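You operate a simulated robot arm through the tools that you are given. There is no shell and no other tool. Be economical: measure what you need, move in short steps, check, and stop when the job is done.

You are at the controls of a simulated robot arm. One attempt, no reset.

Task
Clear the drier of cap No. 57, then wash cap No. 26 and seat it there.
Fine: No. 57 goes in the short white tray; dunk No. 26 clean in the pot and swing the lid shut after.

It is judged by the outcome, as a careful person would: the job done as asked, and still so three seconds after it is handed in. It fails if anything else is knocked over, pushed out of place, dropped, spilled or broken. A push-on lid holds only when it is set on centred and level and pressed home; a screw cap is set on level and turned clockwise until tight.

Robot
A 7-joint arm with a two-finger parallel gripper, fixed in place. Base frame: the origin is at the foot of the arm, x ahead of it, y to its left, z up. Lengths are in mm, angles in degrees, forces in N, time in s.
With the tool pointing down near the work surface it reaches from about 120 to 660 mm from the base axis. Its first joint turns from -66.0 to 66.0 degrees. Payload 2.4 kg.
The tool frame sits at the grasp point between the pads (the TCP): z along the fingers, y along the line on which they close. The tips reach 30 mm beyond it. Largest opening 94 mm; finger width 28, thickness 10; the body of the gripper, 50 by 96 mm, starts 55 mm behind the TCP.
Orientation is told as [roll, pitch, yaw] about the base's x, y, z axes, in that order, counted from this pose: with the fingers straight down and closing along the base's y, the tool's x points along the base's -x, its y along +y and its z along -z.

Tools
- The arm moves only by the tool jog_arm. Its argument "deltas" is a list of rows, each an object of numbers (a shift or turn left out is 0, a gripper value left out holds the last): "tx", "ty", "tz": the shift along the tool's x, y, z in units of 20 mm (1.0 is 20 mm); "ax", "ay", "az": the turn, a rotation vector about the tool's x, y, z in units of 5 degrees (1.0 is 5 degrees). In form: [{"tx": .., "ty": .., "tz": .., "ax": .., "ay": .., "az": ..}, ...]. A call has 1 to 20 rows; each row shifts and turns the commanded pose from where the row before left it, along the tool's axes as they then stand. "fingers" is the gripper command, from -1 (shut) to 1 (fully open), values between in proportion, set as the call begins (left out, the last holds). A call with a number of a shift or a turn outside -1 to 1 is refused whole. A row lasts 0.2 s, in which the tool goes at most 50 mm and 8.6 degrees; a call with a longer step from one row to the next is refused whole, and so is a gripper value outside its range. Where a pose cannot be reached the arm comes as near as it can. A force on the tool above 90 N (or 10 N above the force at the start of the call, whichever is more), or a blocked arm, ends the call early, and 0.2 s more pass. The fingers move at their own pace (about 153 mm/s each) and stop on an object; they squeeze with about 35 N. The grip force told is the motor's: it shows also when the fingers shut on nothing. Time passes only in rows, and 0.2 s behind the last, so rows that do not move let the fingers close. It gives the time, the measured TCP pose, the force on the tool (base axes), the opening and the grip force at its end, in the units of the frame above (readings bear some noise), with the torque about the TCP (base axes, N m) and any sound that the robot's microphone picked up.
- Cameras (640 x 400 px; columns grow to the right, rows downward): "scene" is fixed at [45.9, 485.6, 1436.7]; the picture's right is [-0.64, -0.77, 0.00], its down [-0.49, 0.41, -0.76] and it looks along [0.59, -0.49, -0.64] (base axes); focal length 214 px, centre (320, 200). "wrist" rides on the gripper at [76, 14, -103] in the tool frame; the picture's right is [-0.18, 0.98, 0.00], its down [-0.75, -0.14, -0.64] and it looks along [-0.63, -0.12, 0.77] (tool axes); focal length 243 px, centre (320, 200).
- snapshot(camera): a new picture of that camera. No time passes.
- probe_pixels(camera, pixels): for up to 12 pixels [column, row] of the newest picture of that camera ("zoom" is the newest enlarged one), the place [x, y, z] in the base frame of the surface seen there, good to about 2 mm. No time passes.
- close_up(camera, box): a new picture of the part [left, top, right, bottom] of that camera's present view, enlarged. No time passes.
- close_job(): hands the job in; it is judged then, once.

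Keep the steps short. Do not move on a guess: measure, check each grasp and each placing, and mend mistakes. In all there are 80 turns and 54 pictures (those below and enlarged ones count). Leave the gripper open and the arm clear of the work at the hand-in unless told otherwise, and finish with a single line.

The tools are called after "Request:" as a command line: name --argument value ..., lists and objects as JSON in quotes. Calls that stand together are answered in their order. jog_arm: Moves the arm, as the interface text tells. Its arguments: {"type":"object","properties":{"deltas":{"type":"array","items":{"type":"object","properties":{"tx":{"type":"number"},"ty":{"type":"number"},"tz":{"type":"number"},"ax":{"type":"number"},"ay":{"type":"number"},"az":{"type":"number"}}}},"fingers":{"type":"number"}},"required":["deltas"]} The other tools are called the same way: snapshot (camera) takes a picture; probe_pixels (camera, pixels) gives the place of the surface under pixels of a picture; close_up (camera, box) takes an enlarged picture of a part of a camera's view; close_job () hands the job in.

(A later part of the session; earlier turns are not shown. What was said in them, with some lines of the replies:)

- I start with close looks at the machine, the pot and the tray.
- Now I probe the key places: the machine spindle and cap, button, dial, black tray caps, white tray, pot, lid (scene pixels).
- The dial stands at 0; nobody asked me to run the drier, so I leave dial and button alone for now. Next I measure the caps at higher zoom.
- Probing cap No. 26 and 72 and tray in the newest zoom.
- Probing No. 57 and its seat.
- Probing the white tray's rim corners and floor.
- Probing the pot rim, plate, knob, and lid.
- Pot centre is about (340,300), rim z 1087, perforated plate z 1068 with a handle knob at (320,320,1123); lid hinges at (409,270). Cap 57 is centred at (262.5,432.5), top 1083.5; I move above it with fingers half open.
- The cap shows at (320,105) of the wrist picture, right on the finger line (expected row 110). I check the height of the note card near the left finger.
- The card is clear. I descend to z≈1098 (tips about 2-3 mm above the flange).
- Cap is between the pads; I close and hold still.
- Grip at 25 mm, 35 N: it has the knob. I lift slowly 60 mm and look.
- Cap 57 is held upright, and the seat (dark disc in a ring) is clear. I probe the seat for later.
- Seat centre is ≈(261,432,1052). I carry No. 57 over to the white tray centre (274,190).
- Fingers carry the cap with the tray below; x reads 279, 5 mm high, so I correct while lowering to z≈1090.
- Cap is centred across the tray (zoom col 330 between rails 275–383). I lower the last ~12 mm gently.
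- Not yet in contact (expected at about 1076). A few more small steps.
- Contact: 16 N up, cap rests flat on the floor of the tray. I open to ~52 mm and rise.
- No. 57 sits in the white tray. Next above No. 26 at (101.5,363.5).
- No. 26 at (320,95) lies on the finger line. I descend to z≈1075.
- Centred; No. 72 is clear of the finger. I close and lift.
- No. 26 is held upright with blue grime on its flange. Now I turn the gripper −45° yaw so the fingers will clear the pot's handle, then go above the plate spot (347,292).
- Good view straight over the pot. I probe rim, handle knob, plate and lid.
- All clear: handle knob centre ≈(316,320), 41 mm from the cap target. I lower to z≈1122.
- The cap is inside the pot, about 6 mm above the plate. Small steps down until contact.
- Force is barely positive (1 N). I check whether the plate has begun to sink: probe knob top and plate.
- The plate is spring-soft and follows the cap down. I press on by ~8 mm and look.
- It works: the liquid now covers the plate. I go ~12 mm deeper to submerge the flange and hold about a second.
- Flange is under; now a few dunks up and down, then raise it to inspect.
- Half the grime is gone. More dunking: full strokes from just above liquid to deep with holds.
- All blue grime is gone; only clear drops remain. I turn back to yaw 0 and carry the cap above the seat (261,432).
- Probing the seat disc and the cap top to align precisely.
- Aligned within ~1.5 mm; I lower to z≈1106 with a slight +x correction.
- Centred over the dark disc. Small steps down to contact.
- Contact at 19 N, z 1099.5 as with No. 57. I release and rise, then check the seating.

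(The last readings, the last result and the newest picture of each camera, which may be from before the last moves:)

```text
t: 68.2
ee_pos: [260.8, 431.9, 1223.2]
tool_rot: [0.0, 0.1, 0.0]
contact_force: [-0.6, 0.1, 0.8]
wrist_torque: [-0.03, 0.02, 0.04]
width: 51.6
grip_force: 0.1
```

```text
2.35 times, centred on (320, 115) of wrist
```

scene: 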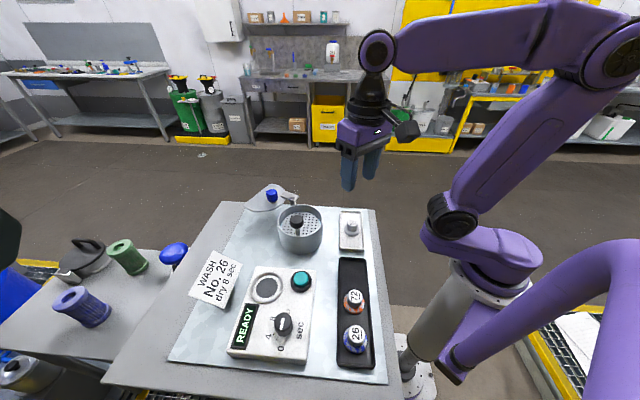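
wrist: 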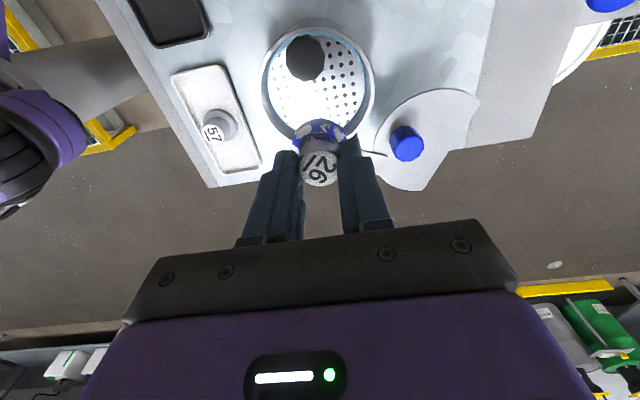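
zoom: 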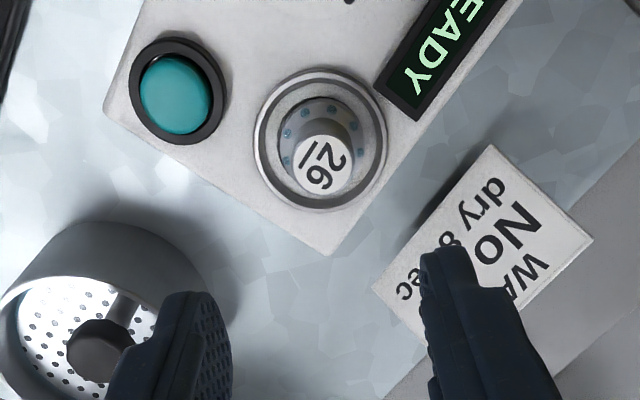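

No. 26 is seated centred inside the ring, display still READY. Next the lid: I move over it for an accurate look, since the handle stem could be in the way of one swing direction.

Request:
jog_arm --deltas '[{"tx": -0.88, "ty": -0.555, "tz": -0.3}, {"tx": -0.88, "ty": -0.555, "tz": -0.3}, {"tx": -0.88, "ty": -0.555, "tz": -0.3}, {"tx": -0.88, "ty": -0.555, "tz": -0.3}, {"tx": -0.88, "ty": -0.555, "tz": -0.3}, {"tx": -0.88, "ty": -0.555, "tz": -0.3}, {"tx": -0.88, "ty": -0.555, "tz": -0.3}, {"tx": -0.88, "ty": -0.555, "tz": -0.3}, {"tx": -0.88, "ty": -0.555, "tz": -0.3}, {"tx": -0.88, "ty": -0.555, "tz": -0.3}, {"tx": -0.88, "ty": -0.555, "tz": -0.3}, {}]'

Request:
snapshot --camera "wrist"

```text
t: 70.8
ee_pos: [455.6, 309.4, 1287.7]
tool_rot: [0.0, -0.1, 0.1]
contact_force: [0.0, 0.5, -0.6]
wrist_torque: [-0.03, 0.01, -0.02]
width: 51.7
grip_force: 0.1
```

```text
17 pictures are left
```

wrist: 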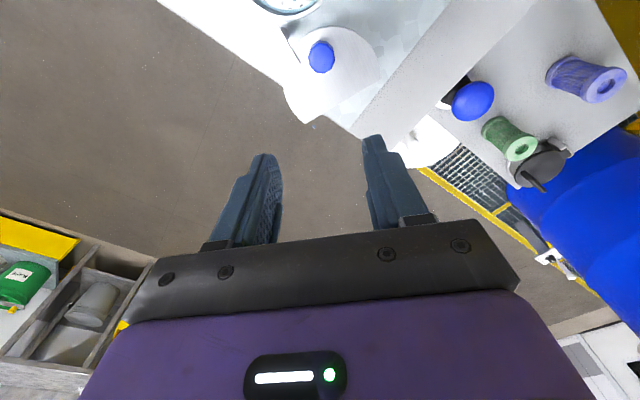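

Enlarging the lid area for probing.

Request:
close_up --camera "wrist" --box '[240, 0, 400, 130]'

```text
3.08 times, centred on (320, 65) of wrist
```

zoom: 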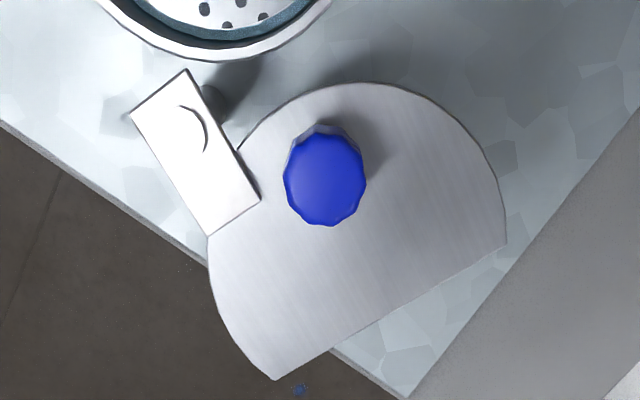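

Request:
probe_pixels --camera "zoom" --pixels '[[275, 374], [501, 240], [360, 86], [440, 113], [490, 175], [285, 105], [213, 270], [235, 335], [390, 308], [180, 128], [325, 180], [187, 75]]'

Request:
probe_pixels --camera "zoom" --pixels '[[135, 115], [212, 232], [257, 195], [195, 125], [290, 180], [360, 180], [325, 220], [325, 140]]'

```text
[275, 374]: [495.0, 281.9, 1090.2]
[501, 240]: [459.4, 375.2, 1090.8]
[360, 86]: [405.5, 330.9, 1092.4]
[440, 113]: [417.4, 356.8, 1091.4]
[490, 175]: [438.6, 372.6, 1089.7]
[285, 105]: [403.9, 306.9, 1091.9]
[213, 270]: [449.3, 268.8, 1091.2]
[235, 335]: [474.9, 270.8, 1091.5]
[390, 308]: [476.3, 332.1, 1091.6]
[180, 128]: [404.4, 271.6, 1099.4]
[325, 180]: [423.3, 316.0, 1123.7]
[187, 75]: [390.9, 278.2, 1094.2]
```

```text
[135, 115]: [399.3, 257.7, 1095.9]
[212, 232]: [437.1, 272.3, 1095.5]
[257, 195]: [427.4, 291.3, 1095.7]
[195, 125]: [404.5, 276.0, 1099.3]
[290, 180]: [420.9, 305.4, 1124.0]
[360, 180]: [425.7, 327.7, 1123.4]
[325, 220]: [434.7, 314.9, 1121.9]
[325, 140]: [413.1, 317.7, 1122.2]
```

The geometry: hinge axis ≈(405,272), lid disc centre (456,321.5) R 53, chord cut that matches the handle when shut, lid knob (423.6,316.5) top 1124. Shut needs +113° anticlockwise (or the long way round). I go above the lid knob with yaw −45°.

Request:
jog_arm --deltas '[{"tx": 0.4, "ty": 0.09, "tz": 0.9}, {"tx": 0.4, "ty": 0.09, "tz": 0.9}, {"tx": 0.4, "ty": 0.09, "tz": 0.9}, {"tx": 0.4, "ty": 0.09, "tz": 0.9}, {"tz": 0.9}, {"az": 1}, {"az": 1}, {"az": 1}, {"az": 1}, {"az": 1}, {"az": 1}, {"az": 1}, {"az": 1}, {"az": 1}, {}]'

Request:
close_up --camera "wrist" --box '[220, 40, 420, 200]'

```text
t: 74.0
ee_pos: [423.4, 318.0, 1198.6]
tool_rot: [0.0, 0.0, -45.0]
contact_force: [-0.3, -0.2, -0.5]
wrist_torque: [-0.01, -0.07, -0.03]
width: 51.6
grip_force: 0.0
```

```text
2.50 times, centred on (320, 120) of wrist
```

zoom: 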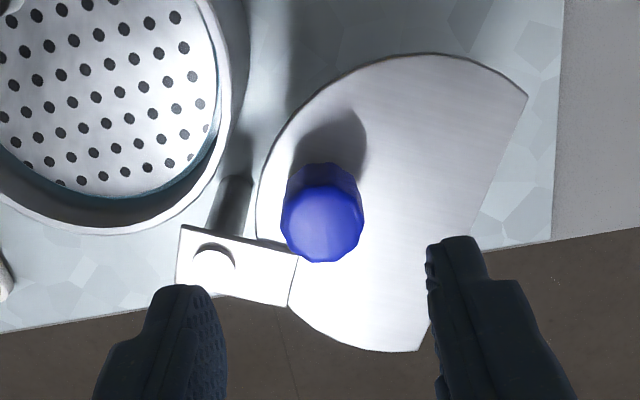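

Blue knob lines up (zoom col 322). I descend so the tips come to z≈1105, above the bracket (≤1100), and grip.

Request:
jog_arm --deltas '[{"tz": 0.8}, {"tz": 0.8}, {"tz": 0.8}, {"tz": 0.5}, {"tz": 0.28}, {}]'

Request:
jog_arm --deltas '[{}, {}, {}]' --fingers -1

```text
t: 75.4
ee_pos: [423.1, 318.1, 1133.8]
tool_rot: [0.0, 0.0, -44.9]
contact_force: [0.1, -0.2, 0.8]
wrist_torque: [-0.02, -0.02, 0.04]
width: 51.6
grip_force: 0.1
```

```text
t: 76.2
ee_pos: [424.5, 316.6, 1133.4]
tool_rot: [-0.1, 0.0, -44.9]
contact_force: [-2.2, -2.4, -3.0]
wrist_torque: [0.23, -0.33, -0.09]
width: 25.0
grip_force: 44.8
```

Firm grip on the knob (25 mm). First I test gently whether the lid turns the long (clockwise) way, two 5° steps, watching force.

Request:
jog_arm --deltas '[{"tx": -0.1, "ty": 0.036, "az": 0.5}, {"tx": -0.1, "ty": 0.036, "az": 0.5}, {}]'

```text
t: 77.0
ee_pos: [425.6, 316.7, 1134.6]
tool_rot: [-0.4, 0.3, -49.9]
contact_force: [-25.5, -1.7, -11.6]
wrist_torque: [0.08, -0.19, -0.22]
width: 24.9
grip_force: 45.1
```

25 N push-back and barely any motion: clockwise is stopped there. I undo it and swing anticlockwise 25°.

Request:
jog_arm --deltas '[{"tx": 0.1, "ty": -0.036, "az": -0.5}, {"tx": 0.1, "ty": -0.036, "az": -0.5}, {"tx": 0.193, "ty": -0.089, "az": -1}, {"tx": 0.193, "ty": -0.089, "az": -1}, {}]'

```text
t: 78.2
ee_pos: [416.5, 317.7, 1134.3]
tool_rot: [0.0, -0.2, -34.9]
contact_force: [4.3, -4.5, -26.2]
wrist_torque: [0.17, -0.48, 0.24]
width: 25.3
grip_force: 44.8
```

It moves freely. There is a 26 N downward pull, so I ease down 1 mm and go on 20°.

Request:
jog_arm --deltas '[{"tz": 0.06}, {"tx": 0.193, "ty": -0.089, "az": -1}, {"tx": 0.193, "ty": -0.089, "az": -1}, {"tx": 0.193, "ty": -0.089, "az": -1}, {"tx": 0.193, "ty": -0.089, "az": -1}, {}]'

Request:
close_up --camera "scene" --box '[240, 160, 340, 245]'

```text
t: 79.6
ee_pos: [399.1, 318.5, 1134.3]
tool_rot: [0.0, -0.1, -14.9]
contact_force: [5.7, -14.4, 13.6]
wrist_torque: [-0.7, 0.31, 0.17]
width: 25.0
grip_force: 44.8
```

```text
4.71 times, centred on (290, 202) of scene
```

zoom: 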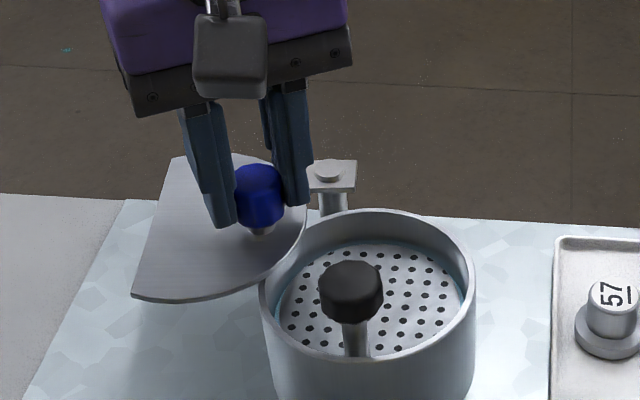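

Lid at about 30° of swing. I trim the radius 1.5 mm inward and go on 30°.

Request:
jog_arm --deltas '[{"tx": -0.02, "ty": -0.072}, {"tx": 0.187, "ty": -0.087, "az": -1}, {"tx": 0.187, "ty": -0.087, "az": -1}, {"tx": 0.187, "ty": -0.087, "az": -1}, {"tx": 0.187, "ty": -0.087, "az": -1}, {"tx": 0.187, "ty": -0.087, "az": -1}, {"tx": 0.187, "ty": -0.087, "az": -1}, {}]'

Request:
close_up --camera "scene" --box '[250, 180, 340, 255]'

```text
t: 81.4
ee_pos: [376.1, 310.7, 1134.0]
tool_rot: [-0.1, 0.1, 15.1]
contact_force: [2.9, -18.6, 20.0]
wrist_torque: [-0.15, 0.31, -0.46]
width: 25.0
grip_force: 44.6
```

```text
5.33 times, centred on (295, 218) of scene
```

zoom: 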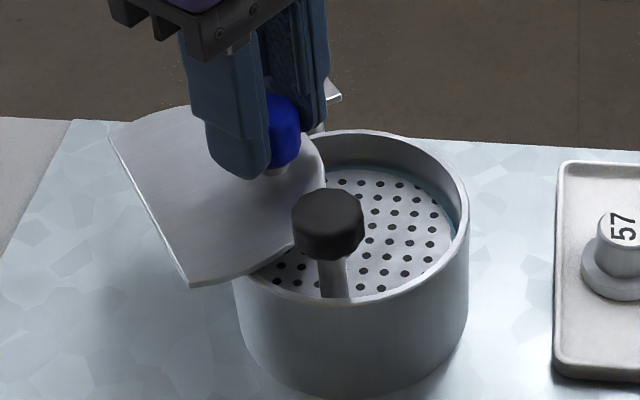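

The leading edge nears the handle stem (stem at zoom (335,280)). I go on in small steps, 7.5°, reading force.

Request:
jog_arm --deltas '[{"tx": 0.013, "ty": -0.048, "tz": -0.03}, {"tx": 0.093, "ty": -0.043, "az": -0.5}, {"tx": 0.093, "ty": -0.043, "az": -0.5}, {"tx": 0.093, "ty": -0.043, "az": -0.5}, {}]'

Request:
close_up --camera "scene" --box '[270, 190, 330, 245]'

```text
t: 82.6
ee_pos: [371.6, 304.8, 1133.8]
tool_rot: [-0.1, 0.1, 22.6]
contact_force: [8.4, -9.5, -2.8]
wrist_torque: [0.67, -1.04, -0.06]
width: 25.1
grip_force: 45.2
```

```text
7.27 times, centred on (300, 218) of scene
```

zoom: 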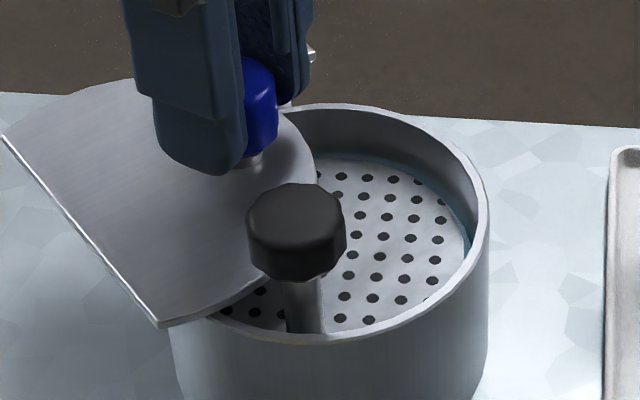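

Gap to the stem looks ~10 mm. Another 5° in 2.5° steps.

Request:
jog_arm --deltas '[{"tx": 0.093, "ty": -0.043, "az": -0.5}, {"tx": 0.093, "ty": -0.043, "az": -0.5}, {}]'

Request:
jog_arm --deltas '[{"tx": 0.056, "ty": -0.026, "az": -0.3}, {}]'

Request:
jog_arm --deltas '[{"tx": 0.056, "ty": -0.026, "az": -0.3}, {}]'

Request:
close_up --camera "scene" --box '[270, 190, 330, 245]'

```text
t: 83.4
ee_pos: [370.4, 301.5, 1134.3]
tool_rot: [0.1, -0.1, 27.6]
contact_force: [10.0, -10.1, -1.0]
wrist_torque: [0.24, -0.18, -0.09]
width: 25.1
grip_force: 45.0
```

```text
t: 84.0
ee_pos: [368.8, 300.2, 1133.7]
tool_rot: [0.0, 0.1, 29.1]
contact_force: [9.1, -4.9, -9.1]
wrist_torque: [0.28, -0.22, 0.06]
width: 25.0
grip_force: 45.1
```

```text
t: 84.6
ee_pos: [367.5, 299.3, 1133.1]
tool_rot: [-0.1, 0.1, 30.5]
contact_force: [7.8, -5.9, -9.6]
wrist_torque: [0.23, 0.09, -0.03]
width: 25.1
grip_force: 45.4
```

```text
7.27 times, centred on (300, 218) of scene
```

zoom: 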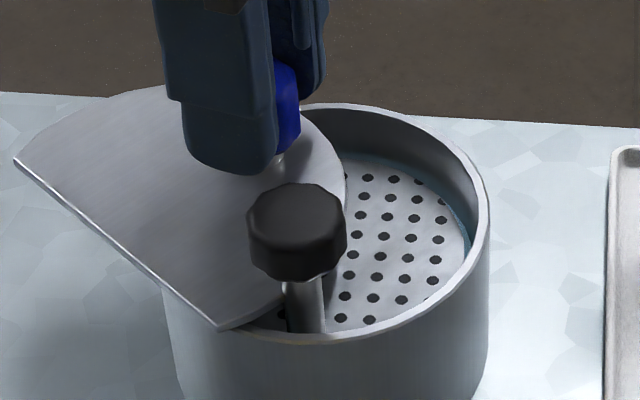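

The lid edge is at the stem's left side now. Two more small steps, reading force for contact.

Request:
jog_arm --deltas '[{"tx": 0.056, "ty": -0.026, "az": -0.3}, {}]'

Request:
jog_arm --deltas '[{"tx": 0.056, "ty": -0.026, "az": -0.3}, {}]'

Request:
jog_arm --deltas '[{"tx": 0.056, "ty": -0.026, "az": -0.3}, {}]'

Request:
close_up --camera "scene" --box '[270, 190, 330, 245]'

```text
t: 85.2
ee_pos: [366.6, 298.7, 1134.0]
tool_rot: [-0.1, 0.2, 32.2]
contact_force: [1.3, -6.2, 0.8]
wrist_torque: [-0.87, 0.19, -0.19]
width: 24.8
grip_force: 44.9
```

```text
t: 85.8
ee_pos: [365.3, 296.8, 1134.8]
tool_rot: [0.0, 0.0, 33.6]
contact_force: [0.3, -5.6, 1.0]
wrist_torque: [-0.82, 0.12, -0.23]
width: 24.8
grip_force: 44.9
```

```text
t: 86.4
ee_pos: [366.8, 296.8, 1134.0]
tool_rot: [0.0, 0.0, 35.1]
contact_force: [0.6, -0.3, -6.0]
wrist_torque: [-0.5, -0.23, 0.01]
width: 24.9
grip_force: 44.6
```

```text
7.27 times, centred on (300, 218) of scene
```

zoom: 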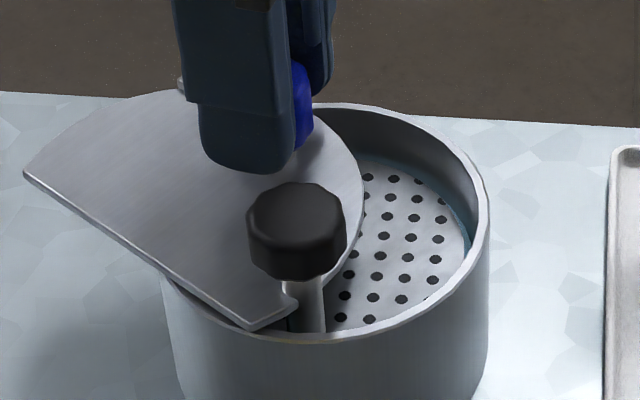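

Forces stay low. Go on 3° more and read.

Request:
jog_arm --deltas '[{"tx": 0.056, "ty": -0.026, "az": -0.3}, {}]'

Request:
jog_arm --deltas '[{"tx": 0.056, "ty": -0.026, "az": -0.3}, {}]'

Request:
close_up --camera "scene" --box '[280, 205, 320, 240]'

```text
t: 87.0
ee_pos: [364.3, 294.7, 1134.2]
tool_rot: [0.1, 0.0, 36.5]
contact_force: [1.8, -0.3, -12.2]
wrist_torque: [0.0, -0.79, 0.02]
width: 25.2
grip_force: 45.0
```

```text
t: 87.6
ee_pos: [364.9, 293.6, 1134.6]
tool_rot: [0.0, 0.1, 38.2]
contact_force: [1.4, -1.1, -14.7]
wrist_torque: [0.0, -0.54, -0.05]
width: 24.9
grip_force: 45.2
```

```text
11.43 times, centred on (300, 222) of scene
```

zoom: 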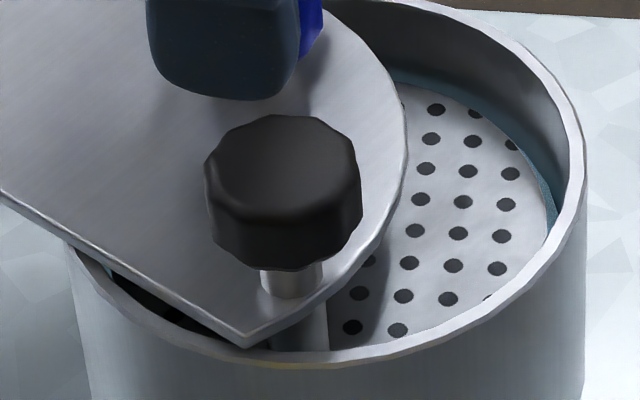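

The lid passes with no resistance. I swing another 20°.

Request:
jog_arm --deltas '[{"tx": 0.187, "ty": -0.087, "az": -1}, {"tx": 0.187, "ty": -0.087, "az": -1}, {"tx": 0.187, "ty": -0.087, "az": -1}, {"tx": 0.187, "ty": -0.087, "az": -1}, {}]'

Request:
jog_arm --deltas '[{"tx": 0.093, "ty": -0.043, "az": -0.5}, {"tx": 0.093, "ty": -0.043, "az": -0.5}, {}]'

Request:
close_up --camera "scene" --box '[260, 180, 340, 250]'

```text
t: 88.8
ee_pos: [359.2, 277.0, 1134.8]
tool_rot: [-0.1, 0.2, 58.1]
contact_force: [1.5, -8.1, -21.3]
wrist_torque: [-0.79, -0.15, -0.3]
width: 24.8
grip_force: 45.3
```

```text
t: 89.6
ee_pos: [358.0, 274.8, 1134.0]
tool_rot: [0.0, 0.0, 62.9]
contact_force: [-0.3, -8.5, -13.5]
wrist_torque: [-0.79, -0.21, -0.43]
width: 24.9
grip_force: 44.3
```

```text
5.71 times, centred on (300, 215) of scene
```

zoom: 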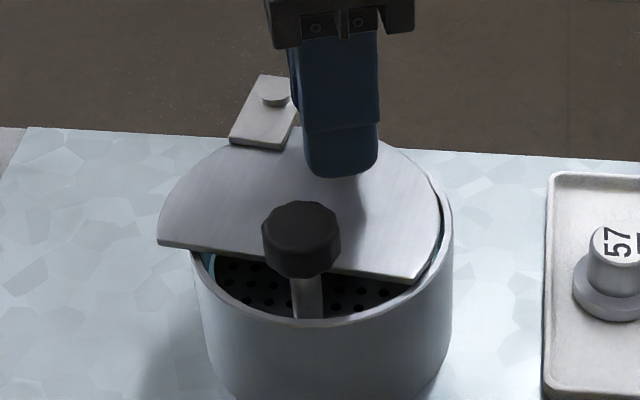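

Almost shut; left overhang says ~5° more. Continue in 2° steps until it meets a stop or is centred.

Request:
jog_arm --deltas '[{"tx": 0.093, "ty": -0.043, "az": -0.5}, {"tx": 0.075, "ty": -0.035, "az": -0.4}, {}]'

Request:
jog_arm --deltas '[{"tx": 0.075, "ty": -0.035, "az": -0.4}, {}]'

Request:
close_up --camera "scene" --box '[260, 180, 340, 250]'

```text
t: 90.4
ee_pos: [358.8, 271.4, 1134.9]
tool_rot: [0.0, -0.1, 67.5]
contact_force: [3.2, -10.4, -7.0]
wrist_torque: [-0.19, 0.44, -0.48]
width: 25.2
grip_force: 44.8
```

```text
t: 91.0
ee_pos: [360.4, 269.2, 1134.0]
tool_rot: [0.0, -0.1, 69.6]
contact_force: [4.8, -6.3, -6.3]
wrist_torque: [-0.09, 0.33, -0.32]
width: 24.8
grip_force: 45.4
```

```text
5.71 times, centred on (300, 215) of scene
```

zoom: 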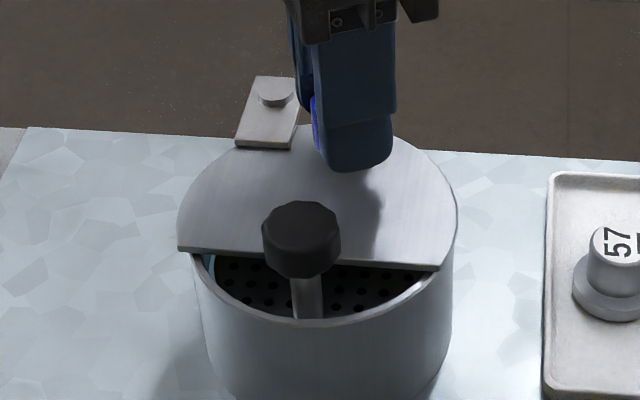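

Lid spans zoom cols 177–458 versus pot about 190–455: ~1–2° to go. A further 2° to feel for a stop.

Request:
jog_arm --deltas '[{"tx": 0.075, "ty": -0.035, "az": -0.4}, {}]'

```text
t: 91.6
ee_pos: [359.9, 268.2, 1135.4]
tool_rot: [0.1, -0.2, 71.6]
contact_force: [5.4, -0.7, -3.5]
wrist_torque: [0.18, 0.35, -0.28]
width: 24.9
grip_force: 45.2
```

Request:
jog_arm --deltas '[{"tx": 0.075, "ty": -0.035, "az": -0.4}, {}]'

Request:
close_up --camera "scene" --box '[260, 180, 340, 250]'

```text
t: 92.2
ee_pos: [358.7, 268.1, 1135.1]
tool_rot: [-0.1, -0.2, 73.7]
contact_force: [4.7, 12.3, -3.7]
wrist_torque: [0.33, 0.35, -0.07]
width: 25.1
grip_force: 45.1
```

```text
5.71 times, centred on (300, 215) of scene
```

zoom: 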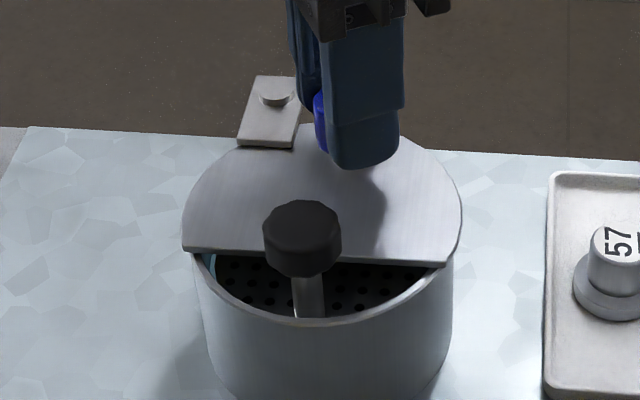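

Now 12 N push-back (stop reached) and the lid is centred on the pot (182–462 vs pot centre 322). I release and rise.

Request:
jog_arm --deltas '[{}, {}, {"tz": -0.3}, {"tz": -0.8}, {"tz": -1}, {"tz": -1}, {"tz": -1}, {"tz": -1}, {"tz": -1}, {"tz": -1}, {}]' --fingers 0.1

Request:
jog_arm --deltas '[{"az": 1}, {"az": 1}, {"az": 1}, {"az": 1}, {"az": 1}, {"az": 1}, {"az": 1}, {"az": 1}, {"az": 1}, {"az": 1}, {"az": 1}, {"az": 1}, {"az": 1}, {"az": 1}, {"tz": -1, "ty": -1}, {"tz": -1, "ty": -1}, {"ty": -1}, {"ty": -1}, {"ty": -1}]' --fingers 1

Request:
close_up --camera "scene" --box '[180, 180, 400, 380]'

```text
t: 94.6
ee_pos: [358.8, 267.1, 1275.7]
tool_rot: [0.0, 0.1, 73.5]
contact_force: [-0.1, 0.2, -0.5]
wrist_torque: [-0.02, -0.01, 0.0]
width: 51.8
grip_force: 0.1
```

```text
t: 98.6
ee_pos: [365.0, 165.3, 1314.9]
tool_rot: [0.0, 0.0, 3.5]
contact_force: [0.3, 0.2, 0.4]
wrist_torque: [0.03, 0.0, -0.04]
width: 94.0
grip_force: 0.0
```

```text
2.00 times, centred on (290, 280) of scene
```

zoom: 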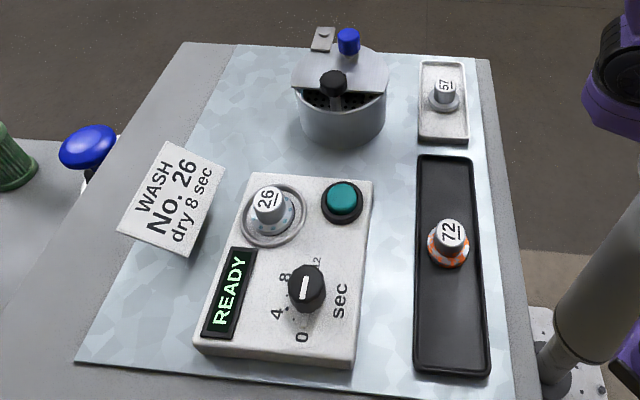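

All in place: No. 57 is in the white tray, No. 26 is clean and seated in the drier, the lid is shut, and No. 72, the dial and the button are untouched. Running the drier was not asked for, so I leave it off. The gripper is open and clear, so I hand in.

Request:
close_job

```text
The job is handed in.
```

No. 57 is in the short white tray, No. 26 is washed clean and seated in the drier, and the pot lid is swung shut; I did not run the drier, so the card's "dry 8 sec" is still to do and No. 26 is still wet.
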